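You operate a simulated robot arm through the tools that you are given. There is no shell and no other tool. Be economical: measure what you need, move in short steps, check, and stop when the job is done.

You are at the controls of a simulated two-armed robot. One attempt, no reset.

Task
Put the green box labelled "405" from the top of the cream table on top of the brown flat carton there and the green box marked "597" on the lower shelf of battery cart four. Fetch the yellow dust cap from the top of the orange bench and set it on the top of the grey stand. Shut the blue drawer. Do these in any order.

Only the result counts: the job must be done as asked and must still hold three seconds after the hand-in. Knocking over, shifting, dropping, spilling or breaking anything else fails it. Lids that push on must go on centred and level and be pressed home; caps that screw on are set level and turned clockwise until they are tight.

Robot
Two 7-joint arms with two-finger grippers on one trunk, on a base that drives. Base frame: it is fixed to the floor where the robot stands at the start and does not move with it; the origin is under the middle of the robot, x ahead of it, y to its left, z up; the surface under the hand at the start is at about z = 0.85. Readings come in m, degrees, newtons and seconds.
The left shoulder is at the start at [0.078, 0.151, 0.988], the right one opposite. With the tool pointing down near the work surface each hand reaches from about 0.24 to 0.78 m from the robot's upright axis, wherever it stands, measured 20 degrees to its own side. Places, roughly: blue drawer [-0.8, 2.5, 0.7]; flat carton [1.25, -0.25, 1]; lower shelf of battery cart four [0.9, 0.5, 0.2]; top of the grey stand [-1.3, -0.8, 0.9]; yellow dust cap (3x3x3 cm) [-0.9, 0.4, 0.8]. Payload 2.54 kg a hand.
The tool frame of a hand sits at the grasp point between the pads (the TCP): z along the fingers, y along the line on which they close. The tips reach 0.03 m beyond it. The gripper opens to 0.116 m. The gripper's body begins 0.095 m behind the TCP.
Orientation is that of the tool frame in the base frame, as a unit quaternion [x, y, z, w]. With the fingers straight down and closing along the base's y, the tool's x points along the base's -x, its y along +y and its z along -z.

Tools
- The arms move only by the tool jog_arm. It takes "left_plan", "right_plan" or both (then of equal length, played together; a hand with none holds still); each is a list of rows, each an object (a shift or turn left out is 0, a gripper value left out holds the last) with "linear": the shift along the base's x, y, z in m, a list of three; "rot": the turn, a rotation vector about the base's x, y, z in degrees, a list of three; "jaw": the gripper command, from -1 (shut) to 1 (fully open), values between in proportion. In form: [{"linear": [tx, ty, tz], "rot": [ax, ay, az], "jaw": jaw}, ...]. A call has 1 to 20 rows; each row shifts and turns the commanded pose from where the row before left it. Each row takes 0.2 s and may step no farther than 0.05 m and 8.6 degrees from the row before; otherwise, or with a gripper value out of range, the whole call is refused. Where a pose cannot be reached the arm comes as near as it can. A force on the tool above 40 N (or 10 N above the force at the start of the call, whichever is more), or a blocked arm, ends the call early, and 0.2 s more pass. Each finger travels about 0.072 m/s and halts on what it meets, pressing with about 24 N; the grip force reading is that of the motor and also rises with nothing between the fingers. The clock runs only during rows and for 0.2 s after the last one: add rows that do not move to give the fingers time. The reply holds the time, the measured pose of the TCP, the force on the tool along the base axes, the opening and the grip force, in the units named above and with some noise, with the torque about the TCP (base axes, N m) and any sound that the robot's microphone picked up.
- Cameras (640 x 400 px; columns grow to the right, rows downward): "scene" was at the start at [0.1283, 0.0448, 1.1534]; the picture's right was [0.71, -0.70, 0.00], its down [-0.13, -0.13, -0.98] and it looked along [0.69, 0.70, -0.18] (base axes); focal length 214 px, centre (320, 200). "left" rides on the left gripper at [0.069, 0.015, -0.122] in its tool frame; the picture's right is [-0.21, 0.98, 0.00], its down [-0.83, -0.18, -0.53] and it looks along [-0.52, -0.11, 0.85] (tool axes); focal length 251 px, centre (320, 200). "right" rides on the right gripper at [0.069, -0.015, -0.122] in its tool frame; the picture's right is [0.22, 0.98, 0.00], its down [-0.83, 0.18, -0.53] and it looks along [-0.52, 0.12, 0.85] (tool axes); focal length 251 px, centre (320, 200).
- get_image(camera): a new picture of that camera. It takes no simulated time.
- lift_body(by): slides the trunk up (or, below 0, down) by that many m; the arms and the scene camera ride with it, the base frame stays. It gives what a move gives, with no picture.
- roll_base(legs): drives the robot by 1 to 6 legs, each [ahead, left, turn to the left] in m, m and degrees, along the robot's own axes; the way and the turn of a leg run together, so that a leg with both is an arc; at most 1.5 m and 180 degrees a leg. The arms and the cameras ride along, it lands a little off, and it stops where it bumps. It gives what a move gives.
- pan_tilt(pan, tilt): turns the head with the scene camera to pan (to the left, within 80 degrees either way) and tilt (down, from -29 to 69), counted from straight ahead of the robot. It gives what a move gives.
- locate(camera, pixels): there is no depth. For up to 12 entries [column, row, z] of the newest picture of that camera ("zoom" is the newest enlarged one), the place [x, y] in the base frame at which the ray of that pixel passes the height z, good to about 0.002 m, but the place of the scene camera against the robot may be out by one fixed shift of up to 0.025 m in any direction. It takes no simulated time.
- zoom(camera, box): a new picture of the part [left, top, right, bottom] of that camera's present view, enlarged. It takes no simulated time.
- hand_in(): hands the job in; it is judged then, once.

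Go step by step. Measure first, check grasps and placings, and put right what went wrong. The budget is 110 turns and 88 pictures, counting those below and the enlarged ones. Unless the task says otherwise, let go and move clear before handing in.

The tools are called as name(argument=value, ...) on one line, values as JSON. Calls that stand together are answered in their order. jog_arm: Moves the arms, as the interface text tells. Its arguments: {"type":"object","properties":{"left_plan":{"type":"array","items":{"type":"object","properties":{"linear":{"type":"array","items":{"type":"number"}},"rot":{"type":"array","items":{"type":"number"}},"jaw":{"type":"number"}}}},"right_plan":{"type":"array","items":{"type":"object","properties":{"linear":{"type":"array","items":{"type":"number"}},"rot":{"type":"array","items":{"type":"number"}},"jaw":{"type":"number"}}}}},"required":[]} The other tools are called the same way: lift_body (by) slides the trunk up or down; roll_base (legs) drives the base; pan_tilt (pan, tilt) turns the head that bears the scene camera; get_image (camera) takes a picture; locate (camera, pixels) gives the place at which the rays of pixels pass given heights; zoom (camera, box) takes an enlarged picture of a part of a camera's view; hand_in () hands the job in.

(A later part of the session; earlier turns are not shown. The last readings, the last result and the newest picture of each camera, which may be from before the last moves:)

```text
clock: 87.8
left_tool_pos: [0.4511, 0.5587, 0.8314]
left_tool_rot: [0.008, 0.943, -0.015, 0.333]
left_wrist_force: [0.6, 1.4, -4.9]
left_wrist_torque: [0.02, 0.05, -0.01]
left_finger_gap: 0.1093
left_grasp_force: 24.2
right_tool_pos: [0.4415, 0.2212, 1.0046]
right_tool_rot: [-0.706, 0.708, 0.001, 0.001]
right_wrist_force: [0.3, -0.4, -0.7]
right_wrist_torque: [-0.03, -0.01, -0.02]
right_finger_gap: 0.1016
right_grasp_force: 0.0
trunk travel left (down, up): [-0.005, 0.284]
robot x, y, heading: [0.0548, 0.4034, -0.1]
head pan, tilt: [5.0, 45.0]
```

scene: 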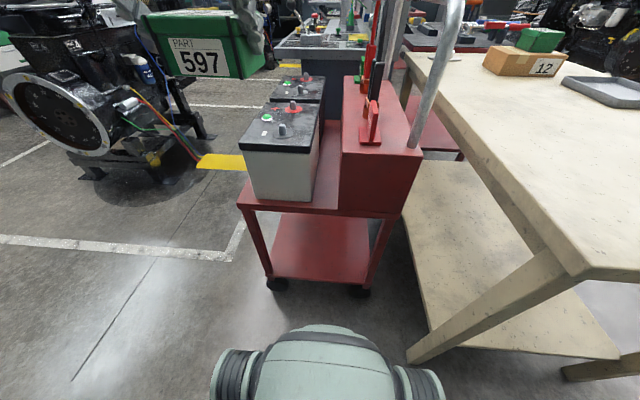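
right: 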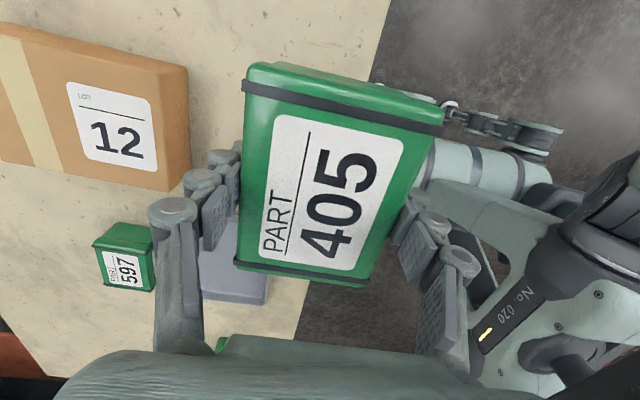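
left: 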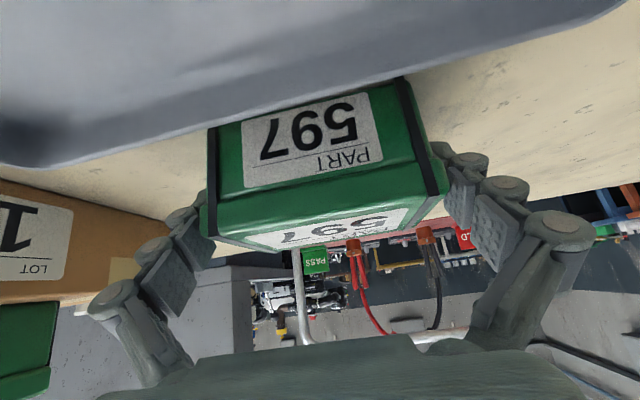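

Shelf edge consistently x≈0.60. I lower the left hand outside the cart to z≈0.32, y≈0.47.

jog_arm(left_plan=[{"linear": [0, -0.007, -0.045]}, {"linear": [0, -0.007, -0.045]}, {"linear": [0, -0.007, -0.045]}, {"linear": [0, -0.007, -0.045]}, {"linear": [0, -0.007, -0.045]}, {"linear": [0, -0.007, -0.045]}, {"linear": [0, -0.007, -0.045]}, {"linear": [0, -0.007, -0.045]}, {"linear": [0, -0.007, -0.045]}, {"linear": [0, -0.007, -0.045]}, {"linear": [0, -0.007, -0.045]}, {}])

get_image(camera="scene")

get_image(camera="left")

```text
clock: 90.5
left_tool_pos: [0.5016, 0.4508, 0.366]
left_tool_rot: [0.024, 0.939, -0.008, 0.342]
left_wrist_force: [-0.5, -0.4, -4.7]
left_wrist_torque: [0.02, 0.0, 0.03]
left_finger_gap: 0.1094
left_grasp_force: 23.3
left hand out of reach, approached as far as the arm can: row 2, 3, 4, 5
right_tool_pos: [0.4416, 0.2212, 1.0045]
right_tool_rot: [-0.706, 0.708, 0.001, 0.0]
right_wrist_force: [-1.0, 0.7, 0.2]
right_wrist_torque: [0.01, 0.01, 0.0]
right_finger_gap: 0.1016
right_grasp_force: 0.1
trunk travel left (down, up): [-0.005, 0.284]
robot x, y, heading: [0.0548, 0.4001, -0.1]
head pan, tilt: [5.0, 45.0]
```

```text
62 pictures are left
```

scene: 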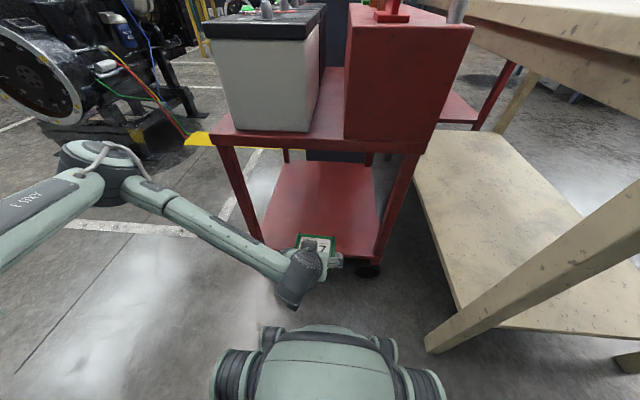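

```text
61 pictures are left
```

left: 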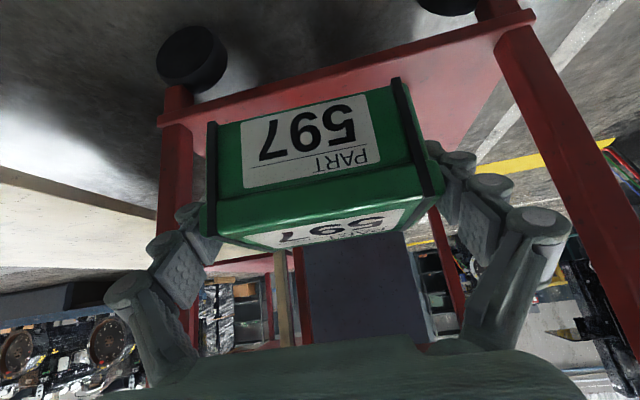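

The box is outside the shelf opening, centred between posts. I check the shelf edge height with the left camera.

zoom(camera="left", box=[380, 0, 560, 120])

locate(camera="left", pixels=[[530, 22, 0.23], [530, 22, 0.2], [530, 22, 0.17], [192, 118, 0.2], [192, 118, 0.17], [168, 87, 0.2], [503, 14, 0.2]])

```text
3.33 times, centred on (470, 60) of left
```

zoom: 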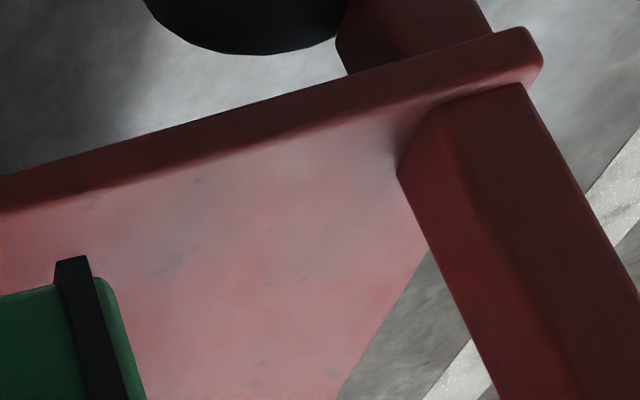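

```text
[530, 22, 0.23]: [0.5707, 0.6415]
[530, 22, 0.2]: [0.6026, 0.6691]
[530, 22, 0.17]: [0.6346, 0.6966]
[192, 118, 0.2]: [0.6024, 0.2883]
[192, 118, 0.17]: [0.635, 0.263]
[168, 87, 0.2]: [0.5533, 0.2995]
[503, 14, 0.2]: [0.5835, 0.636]
```

Shelf top at z≈0.20 confirmed. I move in at z≈0.29, then check.

jog_arm(left_plan=[{"linear": [0.0, 0, -0.035]}, {"linear": [0.02, -0.002, -0.03]}, {"linear": [0.04, -0.002, 0]}, {"linear": [0.04, -0.002, 0]}, {"linear": [0.04, -0.002, 0]}, {"linear": [0.04, -0.002, 0]}, {"linear": [0.03, 0, 0]}, {}])

get_image(camera="scene")

```text
clock: 92.2
left_tool_pos: [0.7118, 0.4409, 0.302]
left_tool_rot: [0.023, 0.94, -0.007, 0.34]
left_wrist_force: [1.4, -0.4, -4.9]
left_wrist_torque: [0.05, 0.04, 0.03]
left_finger_gap: 0.1095
left_grasp_force: 23.7
right_tool_pos: [0.4422, 0.2201, 1.0052]
right_tool_rot: [0.707, -0.707, 0.0, -0.001]
right_wrist_force: [-0.1, 0.6, 0.5]
right_wrist_torque: [-0.02, 0.0, 0.0]
right_finger_gap: 0.1014
right_grasp_force: 0.1
trunk travel left (down, up): [-0.005, 0.284]
robot x, y, heading: [0.0539, 0.402, -0.1]
head pan, tilt: [5.0, 45.0]
```

```text
59 pictures are left
```

scene: 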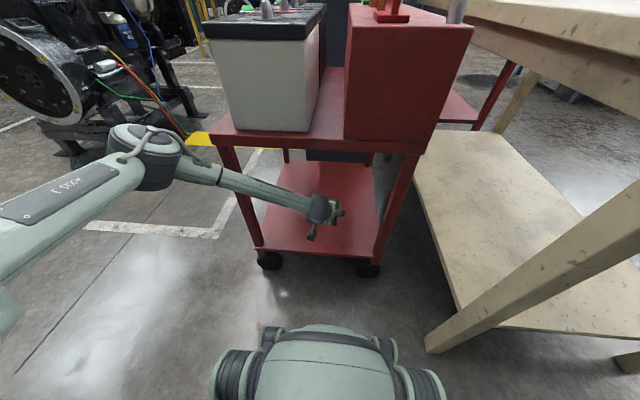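

In position over the shelf. Lowering to near contact.

jog_arm(left_plan=[{"linear": [0, 0, -0.02]}, {"linear": [0, 0, -0.02]}, {"linear": [0, 0, -0.01]}, {"linear": [0, 0, -0.004]}, {"linear": [0, 0, -0.003]}, {}])

```text
clock: 93.7
left_tool_pos: [0.7116, 0.4408, 0.2448]
left_tool_rot: [0.023, 0.939, -0.007, 0.343]
left_wrist_force: [-0.7, 0.6, -3.9]
left_wrist_torque: [0.0, 0.06, 0.05]
left_finger_gap: 0.1091
left_grasp_force: 24.3
right_tool_pos: [0.4401, 0.2214, 1.0043]
right_tool_rot: [-0.707, 0.708, 0.001, 0.0]
right_wrist_force: [0.4, 0.5, 0.1]
right_wrist_torque: [0.05, 0.0, 0.0]
right_finger_gap: 0.1014
right_grasp_force: 0.0
trunk travel left (down, up): [-0.005, 0.284]
robot x, y, heading: [0.0539, 0.401, 0.0]
head pan, tilt: [5.0, 45.0]
```

jog_arm(left_plan=[{"linear": [0, 0, -0.002]}, {"linear": [0, 0, -0.002]}, {"linear": [0, 0, -0.002]}, {}])

```text
clock: 94.7
left_tool_pos: [0.7121, 0.4408, 0.2383]
left_tool_rot: [0.024, 0.939, -0.007, 0.342]
left_wrist_force: [-0.5, 0.1, -4.3]
left_wrist_torque: [0.01, 0.04, -0.03]
left_finger_gap: 0.1093
left_grasp_force: 23.7
right_tool_pos: [0.4418, 0.2199, 1.0038]
right_tool_rot: [-0.706, 0.708, 0.0, 0.001]
right_wrist_force: [-0.2, 0.4, -0.9]
right_wrist_torque: [-0.02, -0.01, -0.04]
right_finger_gap: 0.1017
right_grasp_force: 0.0
trunk travel left (down, up): [-0.005, 0.284]
robot x, y, heading: [0.0562, 0.3998, 0.1]
head pan, tilt: [5.0, 45.0]
```

Still hanging; continue in millimetre steps.

jog_arm(left_plan=[{"linear": [0, 0, -0.001]}, {"linear": [0, 0, -0.001]}, {"linear": [0, 0, -0.001]}, {}])

```text
clock: 95.7
left_tool_pos: [0.7116, 0.4408, 0.2361]
left_tool_rot: [0.023, 0.939, -0.007, 0.342]
left_wrist_force: [0.5, 0.8, -4.7]
left_wrist_torque: [0.02, 0.02, -0.02]
left_finger_gap: 0.1097
left_grasp_force: 24.2
right_tool_pos: [0.4416, 0.2201, 1.0046]
right_tool_rot: [-0.707, 0.708, 0.001, 0.001]
right_wrist_force: [0.9, 0.9, 0.0]
right_wrist_torque: [0.03, 0.0, -0.01]
right_finger_gap: 0.1015
right_grasp_force: 0.1
trunk travel left (down, up): [-0.005, 0.284]
robot x, y, heading: [0.0557, 0.3988, 0.2]
head pan, tilt: [5.0, 45.0]
```

jog_arm(left_plan=[{"linear": [0, 0, -0.0015]}, {"linear": [0, 0, -0.0015]}, {"linear": [0, 0, -0.0015]}, {}])

get_image(camera="left")

```text
clock: 96.7
left_tool_pos: [0.7112, 0.4394, 0.2321]
left_tool_rot: [0.023, 0.939, -0.007, 0.342]
left_wrist_force: [-0.7, 0.6, -5.0]
left_wrist_torque: [0.01, 0.05, 0.03]
left_finger_gap: 0.1095
left_grasp_force: 23.5
right_tool_pos: [0.4412, 0.2217, 1.0051]
right_tool_rot: [-0.706, 0.708, 0.001, 0.001]
right_wrist_force: [-0.5, 0.2, -1.0]
right_wrist_torque: [-0.01, 0.0, 0.03]
right_finger_gap: 0.1016
right_grasp_force: 0.0
trunk travel left (down, up): [-0.005, 0.284]
robot x, y, heading: [0.0536, 0.4021, 0.3]
head pan, tilt: [5.0, 45.0]
```

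```text
58 pictures are left
```

left: 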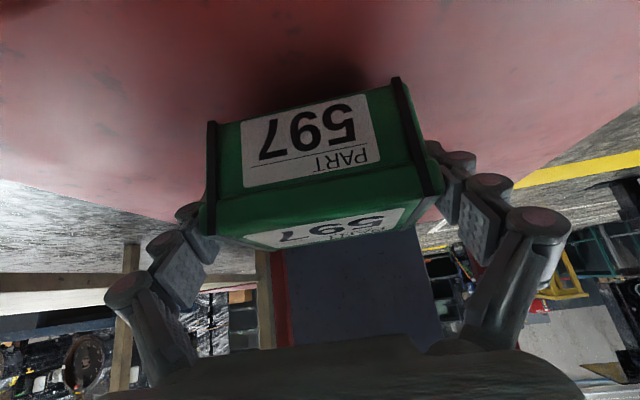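

Still a small gap per the shadow. Continue 2 mm steps.

jog_arm(left_plan=[{"linear": [0, 0, -0.002]}, {"linear": [0, 0, -0.002]}, {"linear": [0, 0, -0.002]}, {}])

```text
clock: 97.7
left_tool_pos: [0.7108, 0.4415, 0.2247]
left_tool_rot: [0.023, 0.94, -0.007, 0.341]
left_wrist_force: [-1.0, 0.1, -5.1]
left_wrist_torque: [0.01, 0.03, -0.01]
left_finger_gap: 0.1094
left_grasp_force: 24.3
right_tool_pos: [0.4415, 0.2212, 1.0046]
right_tool_rot: [-0.707, 0.708, 0.0, 0.001]
right_wrist_force: [-0.2, 0.6, 0.3]
right_wrist_torque: [-0.01, 0.04, 0.0]
right_finger_gap: 0.1014
right_grasp_force: 0.1
trunk travel left (down, up): [-0.005, 0.284]
robot x, y, heading: [0.0518, 0.4017, -0.2]
head pan, tilt: [5.0, 45.0]
```

jog_arm(left_plan=[{"linear": [0, 0, -0.002]}, {"linear": [0, 0, -0.002]}, {"linear": [0, 0, -0.002]}, {}])

zoom(camera="left", box=[160, 40, 480, 240])

```text
clock: 98.7
left_tool_pos: [0.7138, 0.4415, 0.2194]
left_tool_rot: [0.024, 0.939, -0.007, 0.342]
left_wrist_force: [0.7, 0.0, -5.3]
left_wrist_torque: [-0.01, 0.04, -0.03]
left_finger_gap: 0.1094
left_grasp_force: 23.5
right_tool_pos: [0.441, 0.2217, 1.0048]
right_tool_rot: [-0.707, 0.708, 0.0, 0.0]
right_wrist_force: [-0.2, -0.1, 0.6]
right_wrist_torque: [-0.03, -0.02, 0.0]
right_finger_gap: 0.1016
right_grasp_force: 0.1
trunk travel left (down, up): [-0.005, 0.284]
robot x, y, heading: [0.0538, 0.4005, 0.1]
head pan, tilt: [5.0, 45.0]
```

```text
2.00 times, centred on (320, 140) of left
```

zoom: 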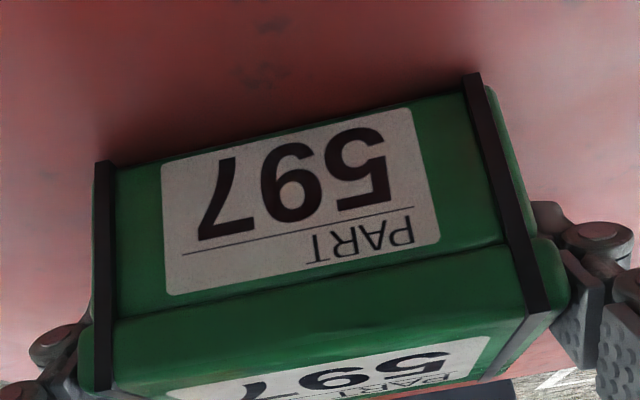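

Shadow has narrowed to almost nothing. A few more millimetres.

jog_arm(left_plan=[{"linear": [0, 0, -0.0015]}, {"linear": [0, 0, -0.0015]}, {"linear": [0, 0, -0.0015]}, {}])

```text
clock: 99.7
left_tool_pos: [0.7131, 0.4402, 0.2166]
left_tool_rot: [0.024, 0.939, -0.008, 0.343]
left_wrist_force: [-2.8, 0.3, 12.7]
left_wrist_torque: [-0.02, -0.07, 0.15]
left_finger_gap: 0.1094
left_grasp_force: 23.6
right_tool_pos: [0.4404, 0.2213, 1.0052]
right_tool_rot: [-0.707, 0.707, 0.0, 0.001]
right_wrist_force: [-0.4, 0.4, 0.6]
right_wrist_torque: [0.01, -0.01, -0.04]
right_finger_gap: 0.1014
right_grasp_force: 0.1
trunk travel left (down, up): [-0.005, 0.284]
robot x, y, heading: [0.0526, 0.4011, -0.1]
head pan, tilt: [5.0, 45.0]
```

Contact (12.7 N). Open fully, wait, and withdraw along the tool axis.

jog_arm(left_plan=[{"linear": [0, 0, 0.001], "jaw": 0.9}, {"jaw": 1}, {"jaw": 1}, {}, {"linear": [-0.0064, 0, 0.0077]}])

get_image(camera="left")

```text
clock: 100.8
left_tool_pos: [0.706, 0.4401, 0.2233]
left_tool_rot: [0.023, 0.939, -0.007, 0.342]
left_wrist_force: [0.2, -0.4, -0.1]
left_wrist_torque: [0.0, 0.03, 0.0]
left_finger_gap: 0.1162
left_grasp_force: 0.0
right_tool_pos: [0.4418, 0.2205, 1.0042]
right_tool_rot: [-0.707, 0.708, 0.001, 0.001]
right_wrist_force: [-0.6, 0.4, 0.1]
right_wrist_torque: [0.02, -0.01, 0.0]
right_finger_gap: 0.1014
right_grasp_force: 0.1
trunk travel left (down, up): [-0.005, 0.284]
robot x, y, heading: [0.0519, 0.4003, 0.0]
head pan, tilt: [5.0, 45.0]
```

```text
56 pictures are left
```

left: 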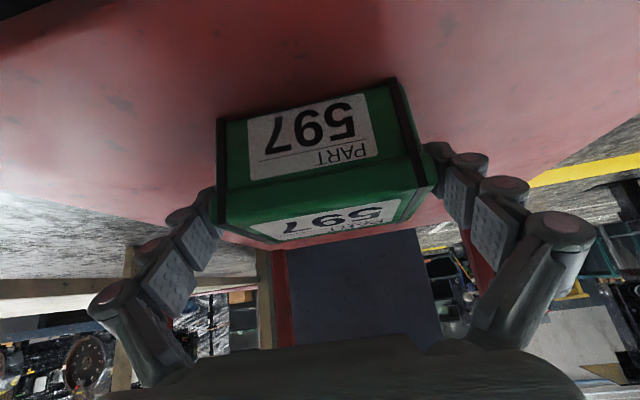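

Box is free and upright. Withdraw along the axis, then out of the cart and up.

jog_arm(left_plan=[{"linear": [-0.013, 0.0006, 0.0153]}, {"linear": [-0.0193, 0.0009, 0.023]}, {"linear": [-0.0257, 0.0012, 0.0306]}, {"linear": [-0.035, 0, 0.02]}, {"linear": [-0.045, 0, 0.0]}, {"linear": [-0.045, 0, 0.0]}, {"linear": [-0.03, 0, 0.035]}, {"linear": [0, 0, 0.045]}, {"linear": [0, 0, 0.045]}, {"linear": [0, 0, 0.045]}, {"linear": [0, 0, 0.045]}, {"linear": [0, 0.005, 0.045]}, {"linear": [0, 0.005, 0.045]}, {"linear": [0, 0.005, 0.045]}, {"linear": [0, 0.005, 0.045]}, {}])

get_image(camera="scene")

```text
clock: 104.2
left_tool_pos: [0.4917, 0.4627, 0.7083]
left_tool_rot: [0.024, 0.94, -0.007, 0.342]
left_wrist_force: [-0.1, -0.1, 0.0]
left_wrist_torque: [0.01, 0.0, -0.03]
left_finger_gap: 0.1161
left_grasp_force: 0.0
right_tool_pos: [0.4411, 0.221, 1.004]
right_tool_rot: [-0.707, 0.707, 0.001, 0.002]
right_wrist_force: [-0.6, -0.9, -0.5]
right_wrist_torque: [-0.01, 0.0, -0.01]
right_finger_gap: 0.1015
right_grasp_force: 0.1
trunk travel left (down, up): [-0.005, 0.284]
robot x, y, heading: [0.0547, 0.3996, -0.2]
head pan, tilt: [5.0, 45.0]
```

```text
55 pictures are left
```

scene: 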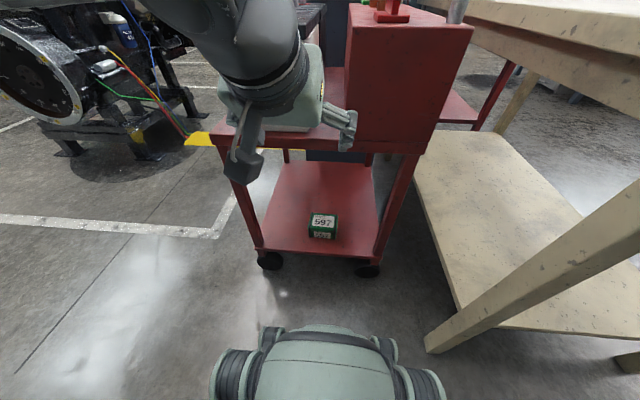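

597 stands on the lower shelf. Next I raise the trunk, slide left clear of the cart, turn left and look for the orange bench.

lift_body(by=0.22)

roll_base(legs=[[-0.06, 0, 0], [0, 0.4, 0], [0, 0, 90]])

pan_tilt(pan=75, tilt=25)

get_image(camera="scene")

pan_tilt(pan=15, tilt=20)

get_image(camera="scene")

```text
clock: 106.6
left_tool_pos: [0.4907, 0.4643, 0.9278]
left_tool_rot: [0.023, 0.94, -0.007, 0.341]
left_wrist_force: [0.4, -0.8, 0.0]
left_wrist_torque: [-0.01, 0.03, 0.03]
left_finger_gap: 0.1162
left_grasp_force: 0.1
right_tool_pos: [0.4414, 0.2205, 1.2242]
right_tool_rot: [-0.707, 0.708, 0.0, 0.001]
right_wrist_force: [0.3, 0.1, -0.5]
right_wrist_torque: [0.0, -0.01, 0.02]
right_finger_gap: 0.1019
right_grasp_force: 0.0
trunk travel left (down, up): [-0.225, 0.064]
robot x, y, heading: [0.0543, 0.4008, -0.6]
head pan, tilt: [5.0, 45.0]
```

```text
clock: 115.4
left_tool_pos: [-0.0705, 1.232, 0.9284]
left_tool_rot: [-0.65, 0.678, 0.238, 0.247]
left_wrist_force: [0.2, 0.2, 0.0]
left_wrist_torque: [0.03, -0.03, 0.02]
left_finger_gap: 0.1159
left_grasp_force: 0.1
right_tool_pos: [0.1726, 1.1827, 1.2241]
right_tool_rot: [1.0, 0.002, -0.001, -0.001]
right_wrist_force: [0.1, -0.1, 1.2]
right_wrist_torque: [-0.01, 0.01, -0.01]
right_finger_gap: 0.1014
right_grasp_force: 0.1
trunk travel left (down, up): [-0.225, 0.064]
robot x, y, heading: [-0.0032, 0.7962, 90.4]
head pan, tilt: [5.0, 45.0]
```

```text
clock: 116.8
left_tool_pos: [-0.0706, 1.2317, 0.9296]
left_tool_rot: [-0.651, 0.678, 0.238, 0.245]
left_wrist_force: [0.9, -0.3, 0.0]
left_wrist_torque: [0.01, -0.03, 0.04]
left_finger_gap: 0.1158
left_grasp_force: 0.1
right_tool_pos: [0.1716, 1.1833, 1.2252]
right_tool_rot: [1.0, 0.002, -0.001, 0.0]
right_wrist_force: [0.1, -0.9, -0.3]
right_wrist_torque: [0.02, -0.03, 0.02]
right_finger_gap: 0.1013
right_grasp_force: 0.0
trunk travel left (down, up): [-0.225, 0.064]
robot x, y, heading: [-0.0054, 0.7956, 90.2]
head pan, tilt: [75.0, 25.0]
```

```text
54 pictures are left
```

scene: 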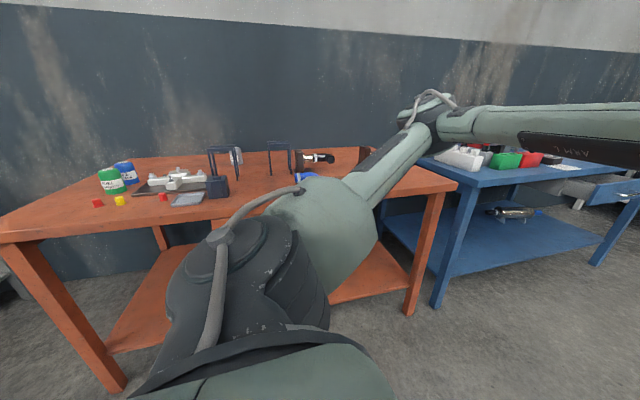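

```text
clock: 118.2
left_tool_pos: [-0.0702, 1.2335, 0.9288]
left_tool_rot: [-0.65, 0.679, 0.237, 0.246]
left_wrist_force: [-0.1, -0.5, 1.1]
left_wrist_torque: [-0.02, 0.04, 0.04]
left_finger_gap: 0.1162
left_grasp_force: 0.0
right_tool_pos: [0.1717, 1.1841, 1.2246]
right_tool_rot: [1.0, 0.002, -0.001, 0.001]
right_wrist_force: [-0.6, 0.0, 0.6]
right_wrist_torque: [-0.03, -0.04, 0.01]
right_finger_gap: 0.1012
right_grasp_force: 0.0
trunk travel left (down, up): [-0.225, 0.064]
robot x, y, heading: [-0.0109, 0.7943, 90.1]
head pan, tilt: [15.0, 20.0]
```

```text
53 pictures are left
```

scene: 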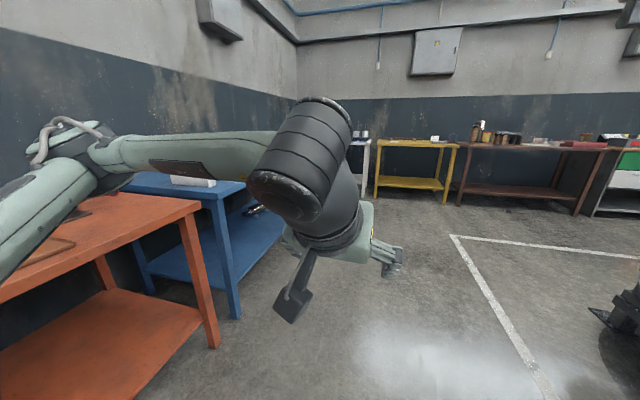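

The orange bench is ahead-left; cap candidates at (97,203) red, (120,200) yellow. The drawer is on the blue bench. I set the left hand upright and high, then turn to face the bench.

jog_arm(left_plan=[{"linear": [0, -0.01, 0.035], "rot": [-6.7, 0, 0]}, {"linear": [0, -0.01, 0.035], "rot": [-6.7, 0, 0]}, {"linear": [0, -0.01, 0.035], "rot": [-6.7, 0, 0]}, {"linear": [0, -0.01, 0.035], "rot": [-6.7, 0, 0]}, {"linear": [0, -0.01, 0.035], "rot": [-6.7, 0, 0]}, {"linear": [-0.02, -0.01, 0.035], "rot": [-6.5, 0, 0]}, {}])

roll_base(legs=[[0, -0.08, 0], [0, 0, 90]])

pan_tilt(pan=10, tilt=30)

get_image(camera="scene")

```text
clock: 119.8
left_tool_pos: [-0.09, 1.1727, 1.1386]
left_tool_rot: [-0.696, 0.718, -0.01, 0.008]
left_wrist_force: [0.3, 0.6, 0.0]
left_wrist_torque: [0.02, 0.01, 0.0]
left_finger_gap: 0.1161
left_grasp_force: 0.0
right_tool_pos: [0.172, 1.1838, 1.2252]
right_tool_rot: [1.0, 0.003, -0.001, -0.001]
right_wrist_force: [-0.2, 1.0, 0.5]
right_wrist_torque: [-0.01, 0.02, 0.01]
right_finger_gap: 0.1013
right_grasp_force: 0.0
trunk travel left (down, up): [-0.225, 0.064]
robot x, y, heading: [-0.0087, 0.7972, 90.7]
head pan, tilt: [15.0, 20.0]
```

```text
clock: 125.1
left_tool_pos: [-0.3017, 0.7106, 1.1386]
left_tool_rot: [1.0, -0.017, 0.001, -0.011]
left_wrist_force: [0.5, 0.2, -0.5]
left_wrist_torque: [-0.01, -0.03, 0.03]
left_finger_gap: 0.1161
left_grasp_force: 0.1
right_tool_pos: [-0.3131, 0.9737, 1.2252]
right_tool_rot: [0.705, 0.709, -0.001, 0.001]
right_wrist_force: [0.1, 0.3, -0.3]
right_wrist_torque: [0.02, -0.02, -0.03]
right_finger_gap: 0.1016
right_grasp_force: 0.0
trunk travel left (down, up): [-0.225, 0.064]
robot x, y, heading: [0.0759, 0.7982, -179.5]
head pan, tilt: [15.0, 20.0]
```

```text
clock: 125.8
left_tool_pos: [-0.3024, 0.7104, 1.1395]
left_tool_rot: [1.0, -0.016, 0.0, -0.012]
left_wrist_force: [0.5, -0.3, -0.8]
left_wrist_torque: [0.01, 0.0, -0.01]
left_finger_gap: 0.1161
left_grasp_force: 0.0
right_tool_pos: [-0.3138, 0.9733, 1.2235]
right_tool_rot: [0.706, 0.709, -0.001, 0.0]
right_wrist_force: [-0.9, 0.4, -0.1]
right_wrist_torque: [0.0, -0.05, -0.02]
right_finger_gap: 0.1014
right_grasp_force: 0.0
trunk travel left (down, up): [-0.225, 0.064]
robot x, y, heading: [0.0746, 0.7908, -179.5]
head pan, tilt: [10.0, 30.0]
```

```text
52 pictures are left
```

scene: 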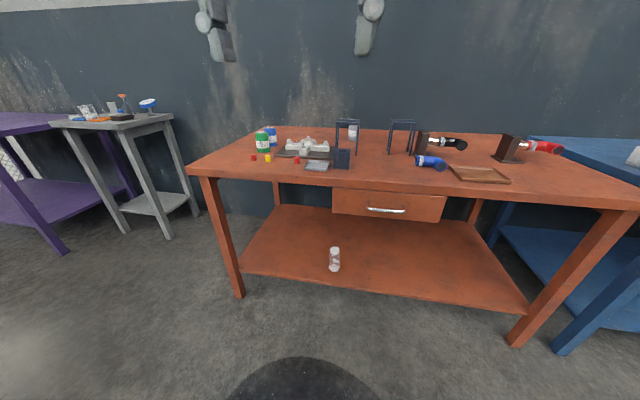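

Orange bench ahead; yellow item at (268,158), grey stand at left (120,125). Zoom in on both.

zoom(camera="scene", box=[230, 115, 350, 185])

locate(camera="scene", pixels=[[268, 161, 0.8], [253, 160, 0.8], [297, 162, 0.8], [190, 170, 0.8], [639, 205, 0.8], [330, 180, 0.8], [60, 123, 0.88], [172, 118, 0.88], [118, 128, 0.88]])

zoom(camera="scene", box=[40, 80, 200, 180])

```text
5.33 times, centred on (290, 150) of scene
```

zoom: 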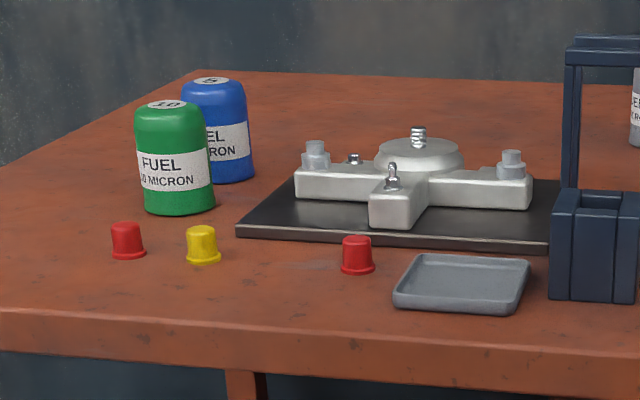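

```text
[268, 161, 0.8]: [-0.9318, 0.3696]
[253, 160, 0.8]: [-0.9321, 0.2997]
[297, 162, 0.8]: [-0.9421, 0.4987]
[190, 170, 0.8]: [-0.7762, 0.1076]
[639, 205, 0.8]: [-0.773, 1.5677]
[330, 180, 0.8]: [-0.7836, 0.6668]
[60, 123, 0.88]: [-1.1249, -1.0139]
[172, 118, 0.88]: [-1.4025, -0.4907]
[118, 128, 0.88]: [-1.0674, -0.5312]
```

```text
4.00 times, centred on (120, 130) of scene
```

zoom: 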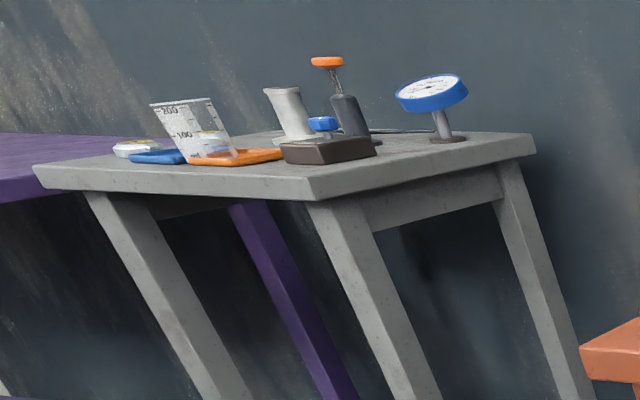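

Yellow cap about (-0.932,0.37), red caps 0.07 and 0.13 m away along y; bench edge x≈-0.78. I drive up to it and look with the left hand.

roll_base(legs=[[0.43, 0.27, 0]])

get_image(camera="left")

```text
clock: 129.0
left_tool_pos: [-0.7311, 0.437, 1.1381]
left_tool_rot: [1.0, -0.018, 0.0, -0.012]
left_wrist_force: [-0.8, -0.2, -0.4]
left_wrist_torque: [0.02, 0.03, 0.01]
left_finger_gap: 0.1162
left_grasp_force: 0.2
right_tool_pos: [-0.7413, 0.7001, 1.2255]
right_tool_rot: [0.706, 0.708, -0.001, 0.001]
right_wrist_force: [-0.9, 0.1, 0.9]
right_wrist_torque: [0.02, 0.0, 0.03]
right_finger_gap: 0.1015
right_grasp_force: 0.1
trunk travel left (down, up): [-0.225, 0.064]
robot x, y, heading: [-0.3543, 0.5254, -180.0]
head pan, tilt: [10.0, 30.0]
```

```text
49 pictures are left
```

left: 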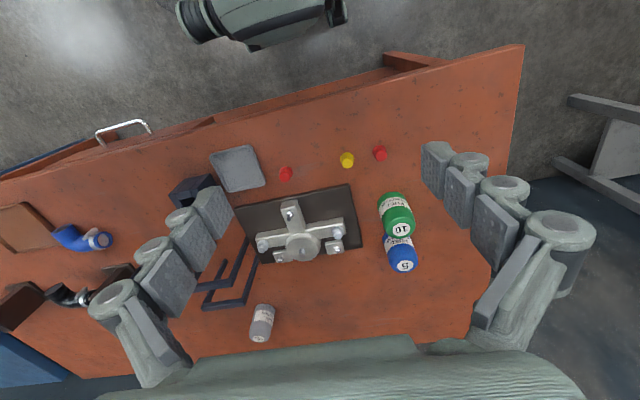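

locate(camera="left", pixels=[[347, 156, 0.8], [347, 160, 0.83], [380, 150, 0.8], [287, 171, 0.8], [396, 205, 0.8], [525, 45, 0.8]])

zoom(camera="left", box=[260, 110, 440, 230])

```text
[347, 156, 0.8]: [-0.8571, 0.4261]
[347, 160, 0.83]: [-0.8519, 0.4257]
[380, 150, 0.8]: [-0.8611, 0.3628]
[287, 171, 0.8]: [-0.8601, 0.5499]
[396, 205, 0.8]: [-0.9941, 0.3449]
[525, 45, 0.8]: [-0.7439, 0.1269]
```

```text
3.33 times, centred on (350, 170) of left
```

zoom: 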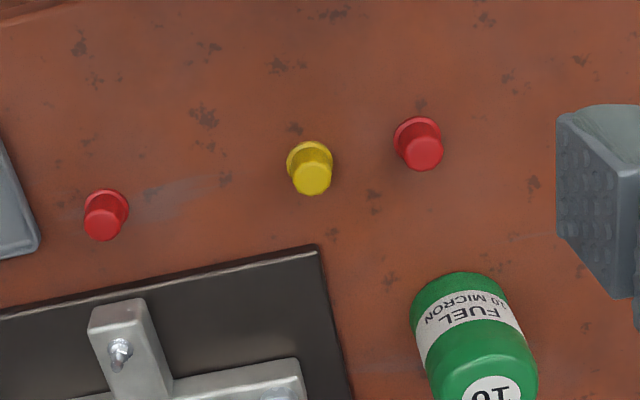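

Estimates differ between cameras, so bench height is nearer 0.83. I move the hand over the cap, narrow the jaws, and measure again.

jog_arm(left_plan=[{"linear": [-0.03, -0.003, -0.03], "jaw": 0.1}, {"linear": [-0.03, -0.003, -0.03]}, {"linear": [-0.03, -0.003, -0.03]}, {"linear": [-0.03, -0.002, -0.03]}, {}])

get_image(camera="left")

```text
clock: 130.2
left_tool_pos: [-0.85, 0.4271, 1.0183]
left_tool_rot: [1.0, -0.019, 0.0, -0.012]
left_wrist_force: [-0.1, 0.1, 0.4]
left_wrist_torque: [-0.03, 0.02, 0.02]
left_finger_gap: 0.0637
left_grasp_force: 0.0
right_tool_pos: [-0.7413, 0.7001, 1.2263]
right_tool_rot: [0.706, 0.708, -0.001, 0.001]
right_wrist_force: [0.0, -0.2, -0.6]
right_wrist_torque: [0.01, 0.02, 0.01]
right_finger_gap: 0.1013
right_grasp_force: 0.0
trunk travel left (down, up): [-0.225, 0.064]
robot x, y, heading: [-0.3532, 0.5236, -179.8]
head pan, tilt: [10.0, 30.0]
```

```text
47 pictures are left
```

left: 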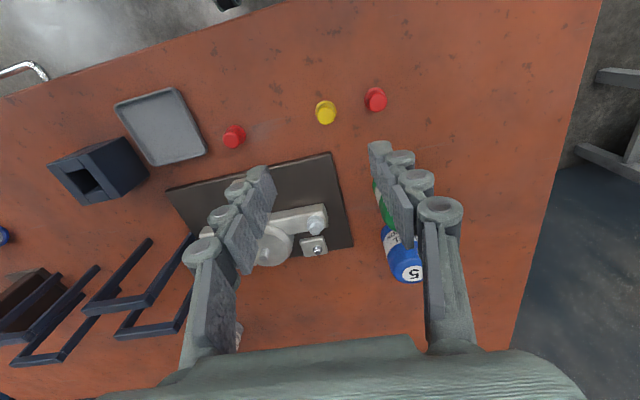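

locate(camera="left", pixels=[[325, 105, 0.76], [325, 105, 0.8], [325, 105, 0.84], [326, 117, 0.83], [375, 92, 0.8]])

```text
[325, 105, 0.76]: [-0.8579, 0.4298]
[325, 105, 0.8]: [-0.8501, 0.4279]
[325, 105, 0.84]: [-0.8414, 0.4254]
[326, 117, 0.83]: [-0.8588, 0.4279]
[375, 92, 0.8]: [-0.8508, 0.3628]
```

Cap at about (-0.848,0.427). Descend to 0.93 and look again to fix the height.

jog_arm(left_plan=[{"linear": [0.002, 0, -0.045]}, {"linear": [0, 0, -0.04]}, {}])

zoom(camera="left", box=[220, 0, 460, 150])

```text
clock: 131.0
left_tool_pos: [-0.8491, 0.4268, 0.9335]
left_tool_rot: [1.0, -0.018, -0.001, -0.012]
left_wrist_force: [0.1, -0.6, 0.1]
left_wrist_torque: [0.0, 0.0, 0.03]
left_finger_gap: 0.0634
left_grasp_force: 0.1
right_tool_pos: [-0.7416, 0.7006, 1.2248]
right_tool_rot: [0.706, 0.708, -0.001, 0.0]
right_wrist_force: [1.3, 0.0, -0.7]
right_wrist_torque: [0.01, 0.04, 0.01]
right_finger_gap: 0.1015
right_grasp_force: 0.0
trunk travel left (down, up): [-0.225, 0.064]
robot x, y, heading: [-0.3555, 0.5237, -179.6]
head pan, tilt: [10.0, 30.0]
```

```text
2.67 times, centred on (340, 75) of left
```

zoom: 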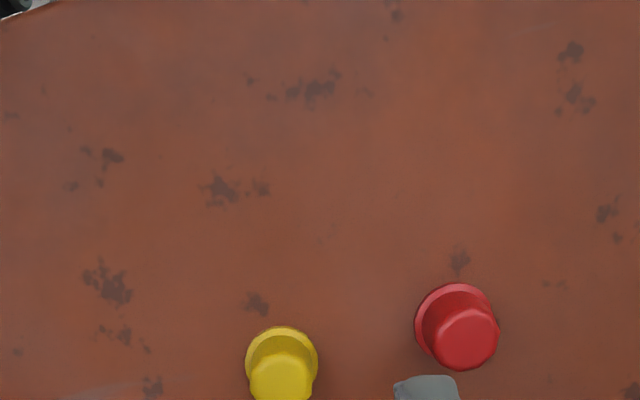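

locate(camera="zoom", pixels=[[282, 358, 0.8], [282, 358, 0.83], [245, 360, 0.8], [318, 360, 0.8], [245, 360, 0.83], [318, 360, 0.83], [282, 383, 0.83], [282, 383, 0.86], [455, 322, 0.83]])

```text
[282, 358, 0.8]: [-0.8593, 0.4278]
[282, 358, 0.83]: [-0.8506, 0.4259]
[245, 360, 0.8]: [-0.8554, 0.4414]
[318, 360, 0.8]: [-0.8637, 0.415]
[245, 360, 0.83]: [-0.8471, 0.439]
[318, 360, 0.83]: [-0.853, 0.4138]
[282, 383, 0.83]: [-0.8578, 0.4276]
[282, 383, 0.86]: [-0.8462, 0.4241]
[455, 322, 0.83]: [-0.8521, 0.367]
```

Height consistent with bench at 0.80; cap at (-0.858,0.4275). I narrow the jaws to 0.05 (red cap's edge at y≈0.381) and go down to TCP 0.837.

jog_arm(left_plan=[{"linear": [-0.009, 0.0005, 0], "jaw": -0.14}, {"linear": [0, 0, 0]}, {"linear": [0, 0, -0.035]}, {"linear": [0, 0, -0.03]}, {"linear": [0, 0, -0.02]}, {"linear": [0, 0, -0.011]}, {}])

get_image(camera="left")

zoom(camera="scene", box=[200, 130, 440, 280])

```text
clock: 132.5
left_tool_pos: [-0.8584, 0.4221, 0.8507]
left_tool_rot: [1.0, -0.013, -0.011, -0.012]
left_wrist_force: [6.6, -22.6, 35.5]
left_wrist_torque: [-1.13, -0.34, -0.13]
left_finger_gap: 0.0335
left_grasp_force: 13.6
right_tool_pos: [-0.7389, 0.6982, 1.226]
right_tool_rot: [0.705, 0.709, -0.001, -0.001]
right_wrist_force: [-0.7, -0.1, 0.3]
right_wrist_torque: [-0.03, -0.01, -0.02]
right_finger_gap: 0.1015
right_grasp_force: 0.0
trunk travel left (down, up): [-0.225, 0.064]
robot x, y, heading: [-0.3546, 0.5242, -179.8]
head pan, tilt: [10.0, 30.0]
stopped in row 7 (left hand): the force on the tool passed its limit at 44 N (the readings are from after the stop); the commanded pose is now the measured one
```

```text
45 pictures are left
```

left: 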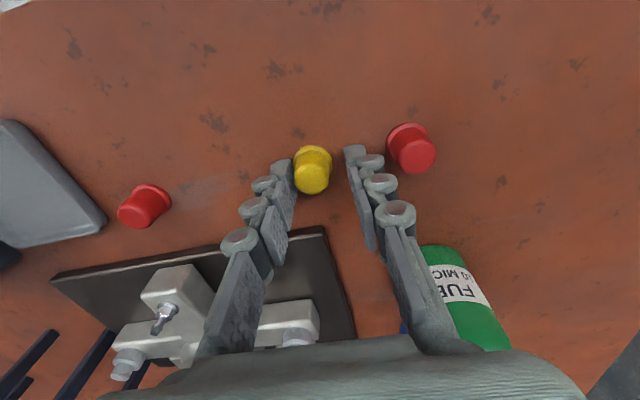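

```text
2.67 times, centred on (320, 205) of scene
```

zoom: 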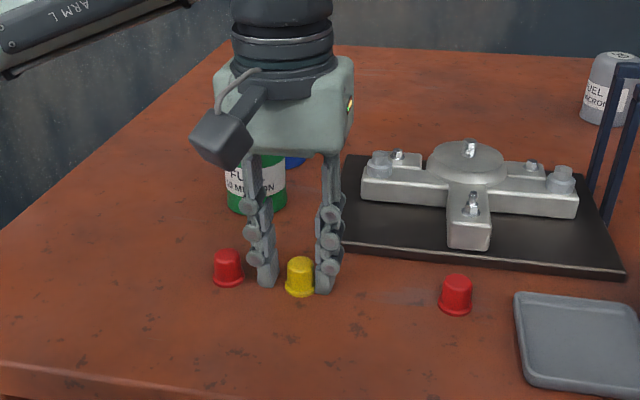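

The tips met something at TCP 0.851, so the bench is at about 0.82, and the +y finger is close to the cap. I raise 0.03, reopen, and look.

jog_arm(left_plan=[{"linear": [0, 0, 0.01]}, {"linear": [0, 0, 0.025], "jaw": -0.14}, {"linear": [0, 0, 0.025]}, {}])

get_image(camera="left")

zoom(camera="scene", box=[240, 180, 400, 280])

```text
clock: 133.5
left_tool_pos: [-0.86, 0.4255, 0.9025]
left_tool_rot: [1.0, -0.018, -0.006, -0.013]
left_wrist_force: [-0.6, -0.1, -0.4]
left_wrist_torque: [0.02, 0.0, 0.01]
left_finger_gap: 0.05
left_grasp_force: 0.1
right_tool_pos: [-0.7414, 0.7003, 1.225]
right_tool_rot: [0.705, 0.709, -0.001, 0.0]
right_wrist_force: [0.6, -0.5, -0.4]
right_wrist_torque: [0.0, -0.01, -0.01]
right_finger_gap: 0.1013
right_grasp_force: 0.0
trunk travel left (down, up): [-0.225, 0.064]
robot x, y, heading: [-0.3537, 0.5228, -179.7]
head pan, tilt: [10.0, 30.0]
```

```text
43 pictures are left
```

left: 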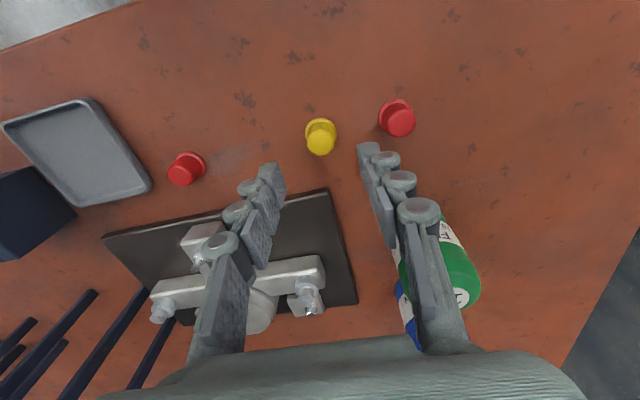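

```text
4.00 times, centred on (320, 230) of scene
```

zoom: 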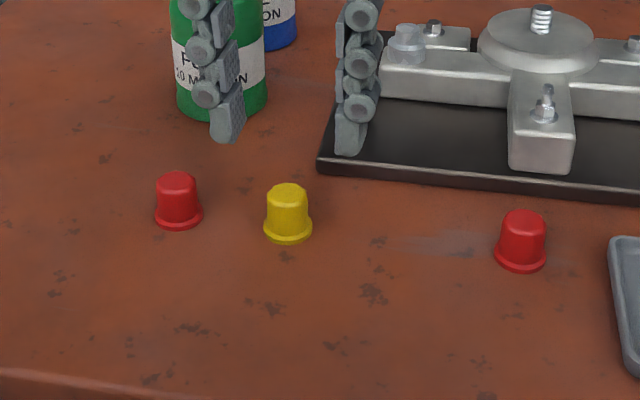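

Cap is still upright. Locate base at 0.82 and top at 0.85.

locate(camera="left", pixels=[[320, 133, 0.82], [321, 143, 0.85], [305, 134, 0.82], [337, 134, 0.82], [397, 110, 0.82], [273, 170, 0.87], [370, 146, 0.87]])

```text
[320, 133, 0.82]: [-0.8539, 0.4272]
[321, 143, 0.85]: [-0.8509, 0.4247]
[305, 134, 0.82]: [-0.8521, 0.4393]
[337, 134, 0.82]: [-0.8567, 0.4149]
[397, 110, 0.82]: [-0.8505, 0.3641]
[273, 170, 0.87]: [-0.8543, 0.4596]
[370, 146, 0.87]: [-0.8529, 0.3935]
```

Bench top is 0.82. I go to TCP 0.857 at (-0.854,0.4265) and close.

jog_arm(left_plan=[{"linear": [0.006, 0.001, -0.02]}, {"linear": [0, 0, -0.018]}, {"linear": [0, 0, -0.007]}, {"jaw": -0.4}, {"jaw": -0.7}, {"jaw": -1}, {"jaw": -1}])

get_image(camera="left")

```text
clock: 135.1
left_tool_pos: [-0.8548, 0.4262, 0.8592]
left_tool_rot: [1.0, -0.017, -0.005, -0.014]
left_wrist_force: [0.4, 0.4, 0.4]
left_wrist_torque: [-0.01, 0.0, -0.03]
left_finger_gap: 0.0198
left_grasp_force: 24.0
right_tool_pos: [-0.7403, 0.7011, 1.2242]
right_tool_rot: [0.706, 0.708, 0.0, 0.001]
right_wrist_force: [-0.5, -0.9, -0.4]
right_wrist_torque: [0.01, 0.0, 0.01]
right_finger_gap: 0.1015
right_grasp_force: 0.1
trunk travel left (down, up): [-0.225, 0.064]
robot x, y, heading: [-0.3535, 0.5217, -179.8]
head pan, tilt: [10.0, 30.0]
```

```text
41 pictures are left
```

left: 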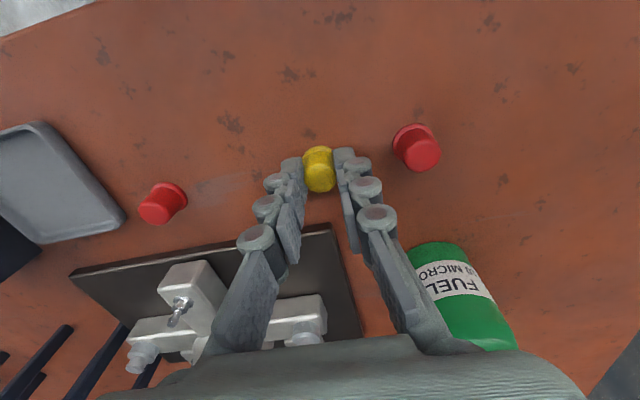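

Gripped (0.0198). Lift, retract, and drive toward the grey stand.

jog_arm(left_plan=[{"linear": [0, 0, 0.04]}, {"linear": [0, 0, 0.05]}, {"linear": [0.02, 0, 0.04]}, {"linear": [0.03, 0, 0.04]}, {"linear": [0.04, 0, 0.03]}, {"linear": [0.02, 0, 0.03]}, {}])

roll_base(legs=[[-0.2, 0, 0], [0, 1.2, 0]])

pan_tilt(pan=5, tilt=30)

get_image(camera="scene")

get_image(camera="left")

```text
clock: 136.7
left_tool_pos: [-0.7445, 0.4274, 1.0885]
left_tool_rot: [1.0, -0.016, -0.006, -0.014]
left_wrist_force: [1.0, 0.3, 0.8]
left_wrist_torque: [0.0, -0.02, -0.02]
left_finger_gap: 0.0201
left_grasp_force: 24.1
right_tool_pos: [-0.7418, 0.6999, 1.2244]
right_tool_rot: [0.705, 0.709, -0.001, 0.0]
right_wrist_force: [-0.9, 0.0, 0.7]
right_wrist_torque: [-0.01, -0.02, 0.01]
right_finger_gap: 0.1013
right_grasp_force: 0.0
trunk travel left (down, up): [-0.225, 0.064]
robot x, y, heading: [-0.354, 0.5219, -179.6]
head pan, tilt: [10.0, 30.0]
```

```text
clock: 149.7
left_tool_pos: [-0.54, -0.7683, 1.0893]
left_tool_rot: [1.0, -0.019, -0.006, -0.014]
left_wrist_force: [0.5, -0.5, 0.0]
left_wrist_torque: [-0.02, 0.0, -0.03]
left_finger_gap: 0.0196
left_grasp_force: 24.2
right_tool_pos: [-0.5354, -0.495, 1.225]
right_tool_rot: [0.707, 0.707, -0.001, 0.0]
right_wrist_force: [0.7, -0.1, -0.7]
right_wrist_torque: [0.0, 0.0, -0.01]
right_finger_gap: 0.1013
right_grasp_force: 0.0
trunk travel left (down, up): [-0.225, 0.064]
robot x, y, heading: [-0.1491, -0.6768, 180.1]
head pan, tilt: [10.0, 30.0]
```

```text
clock: 150.3
left_tool_pos: [-0.5398, -0.7685, 1.0898]
left_tool_rot: [1.0, -0.019, -0.006, -0.014]
left_wrist_force: [0.3, 0.3, -0.1]
left_wrist_torque: [0.01, -0.02, 0.01]
left_finger_gap: 0.0195
left_grasp_force: 23.7
right_tool_pos: [-0.5358, -0.4943, 1.2247]
right_tool_rot: [0.707, 0.707, 0.0, 0.001]
right_wrist_force: [-0.7, -0.1, -0.1]
right_wrist_torque: [-0.01, 0.01, 0.0]
right_finger_gap: 0.1014
right_grasp_force: 0.1
trunk travel left (down, up): [-0.225, 0.064]
robot x, y, heading: [-0.1485, -0.6741, 179.9]
head pan, tilt: [5.0, 30.0]
```

```text
40 pictures are left
```

scene: 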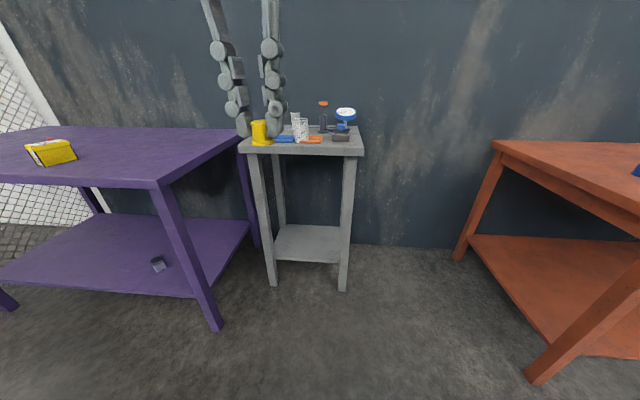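

```text
39 pictures are left
```

left: 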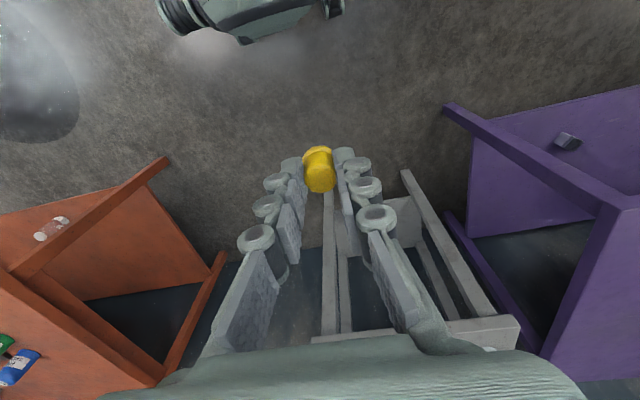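

locate(camera="scene", pixels=[[241, 152, 0.88], [363, 154, 0.88], [255, 130, 0.88], [358, 127, 0.88], [155, 183, 0.85], [218, 330, 0.0], [530, 382, 0.0]])

zoom(camera="scene", box=[220, 90, 380, 190])

```text
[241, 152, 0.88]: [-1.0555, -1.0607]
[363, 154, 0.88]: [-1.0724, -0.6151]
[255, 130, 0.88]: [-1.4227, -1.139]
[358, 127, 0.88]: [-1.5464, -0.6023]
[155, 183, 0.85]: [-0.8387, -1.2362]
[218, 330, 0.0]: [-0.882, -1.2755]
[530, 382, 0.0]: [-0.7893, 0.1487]
```

```text
4.00 times, centred on (300, 140) of scene
```

zoom: 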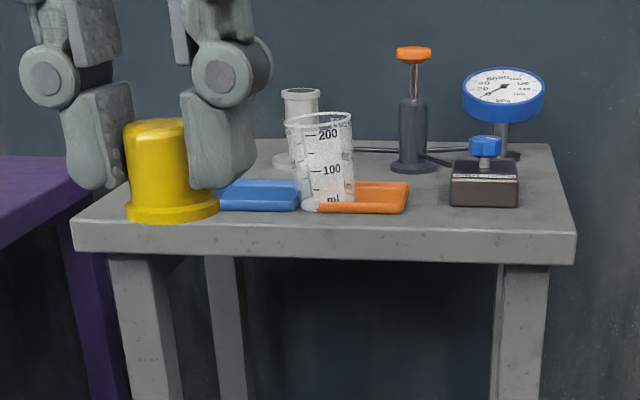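

Stand top edge near x≈-1.06, y -1.06…-0.61; free strip at the front, e.g. between orange tray and black block. I go 0.42 closer and view from above.

roll_base(legs=[[0.42, 0.02, 0]])

get_image(camera="right")

get_image(camera="left")

get_image(camera="scene")

```text
clock: 152.9
left_tool_pos: [-0.9635, -0.7854, 1.0884]
left_tool_rot: [1.0, -0.021, -0.006, -0.015]
left_wrist_force: [0.3, 0.5, -0.6]
left_wrist_torque: [0.0, -0.03, -0.03]
left_finger_gap: 0.0204
left_grasp_force: 23.8
right_tool_pos: [-0.9589, -0.5129, 1.2249]
right_tool_rot: [0.708, 0.706, -0.001, 0.001]
right_wrist_force: [-1.1, -1.3, -0.3]
right_wrist_torque: [0.01, -0.01, 0.03]
right_finger_gap: 0.1014
right_grasp_force: 0.1
trunk travel left (down, up): [-0.225, 0.064]
robot x, y, heading: [-0.572, -0.6925, 179.8]
head pan, tilt: [5.0, 30.0]
```

```text
37 pictures are left
```

right: 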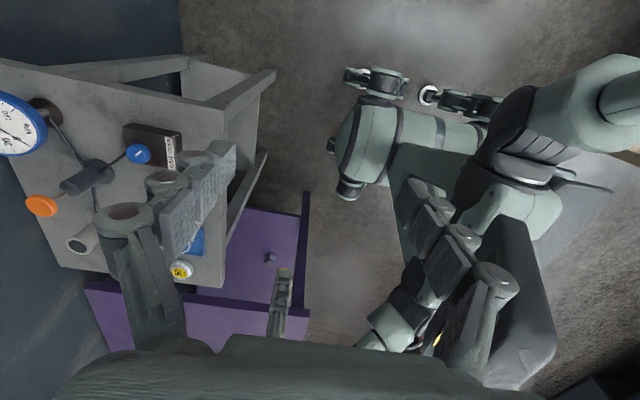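

```text
36 pictures are left
```

left: 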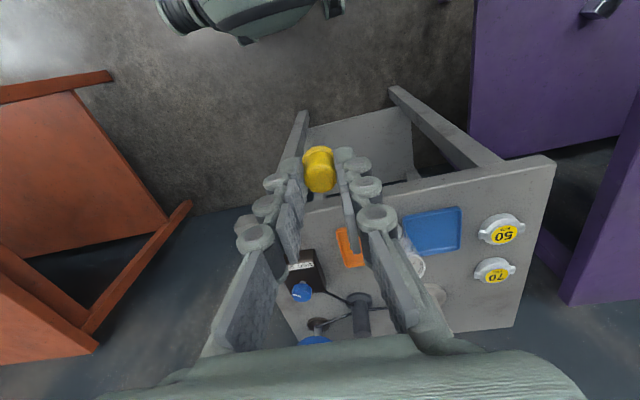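

```text
35 pictures are left
```

scene: 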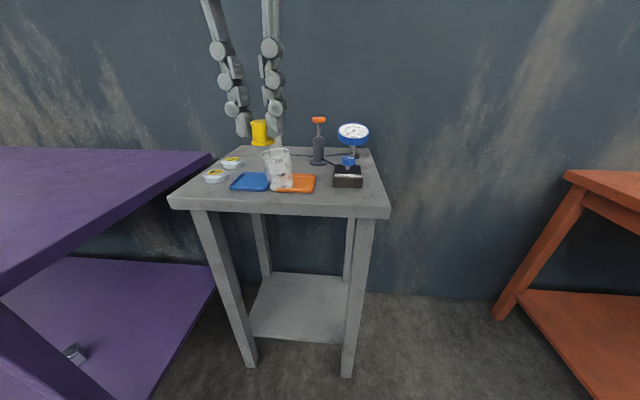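

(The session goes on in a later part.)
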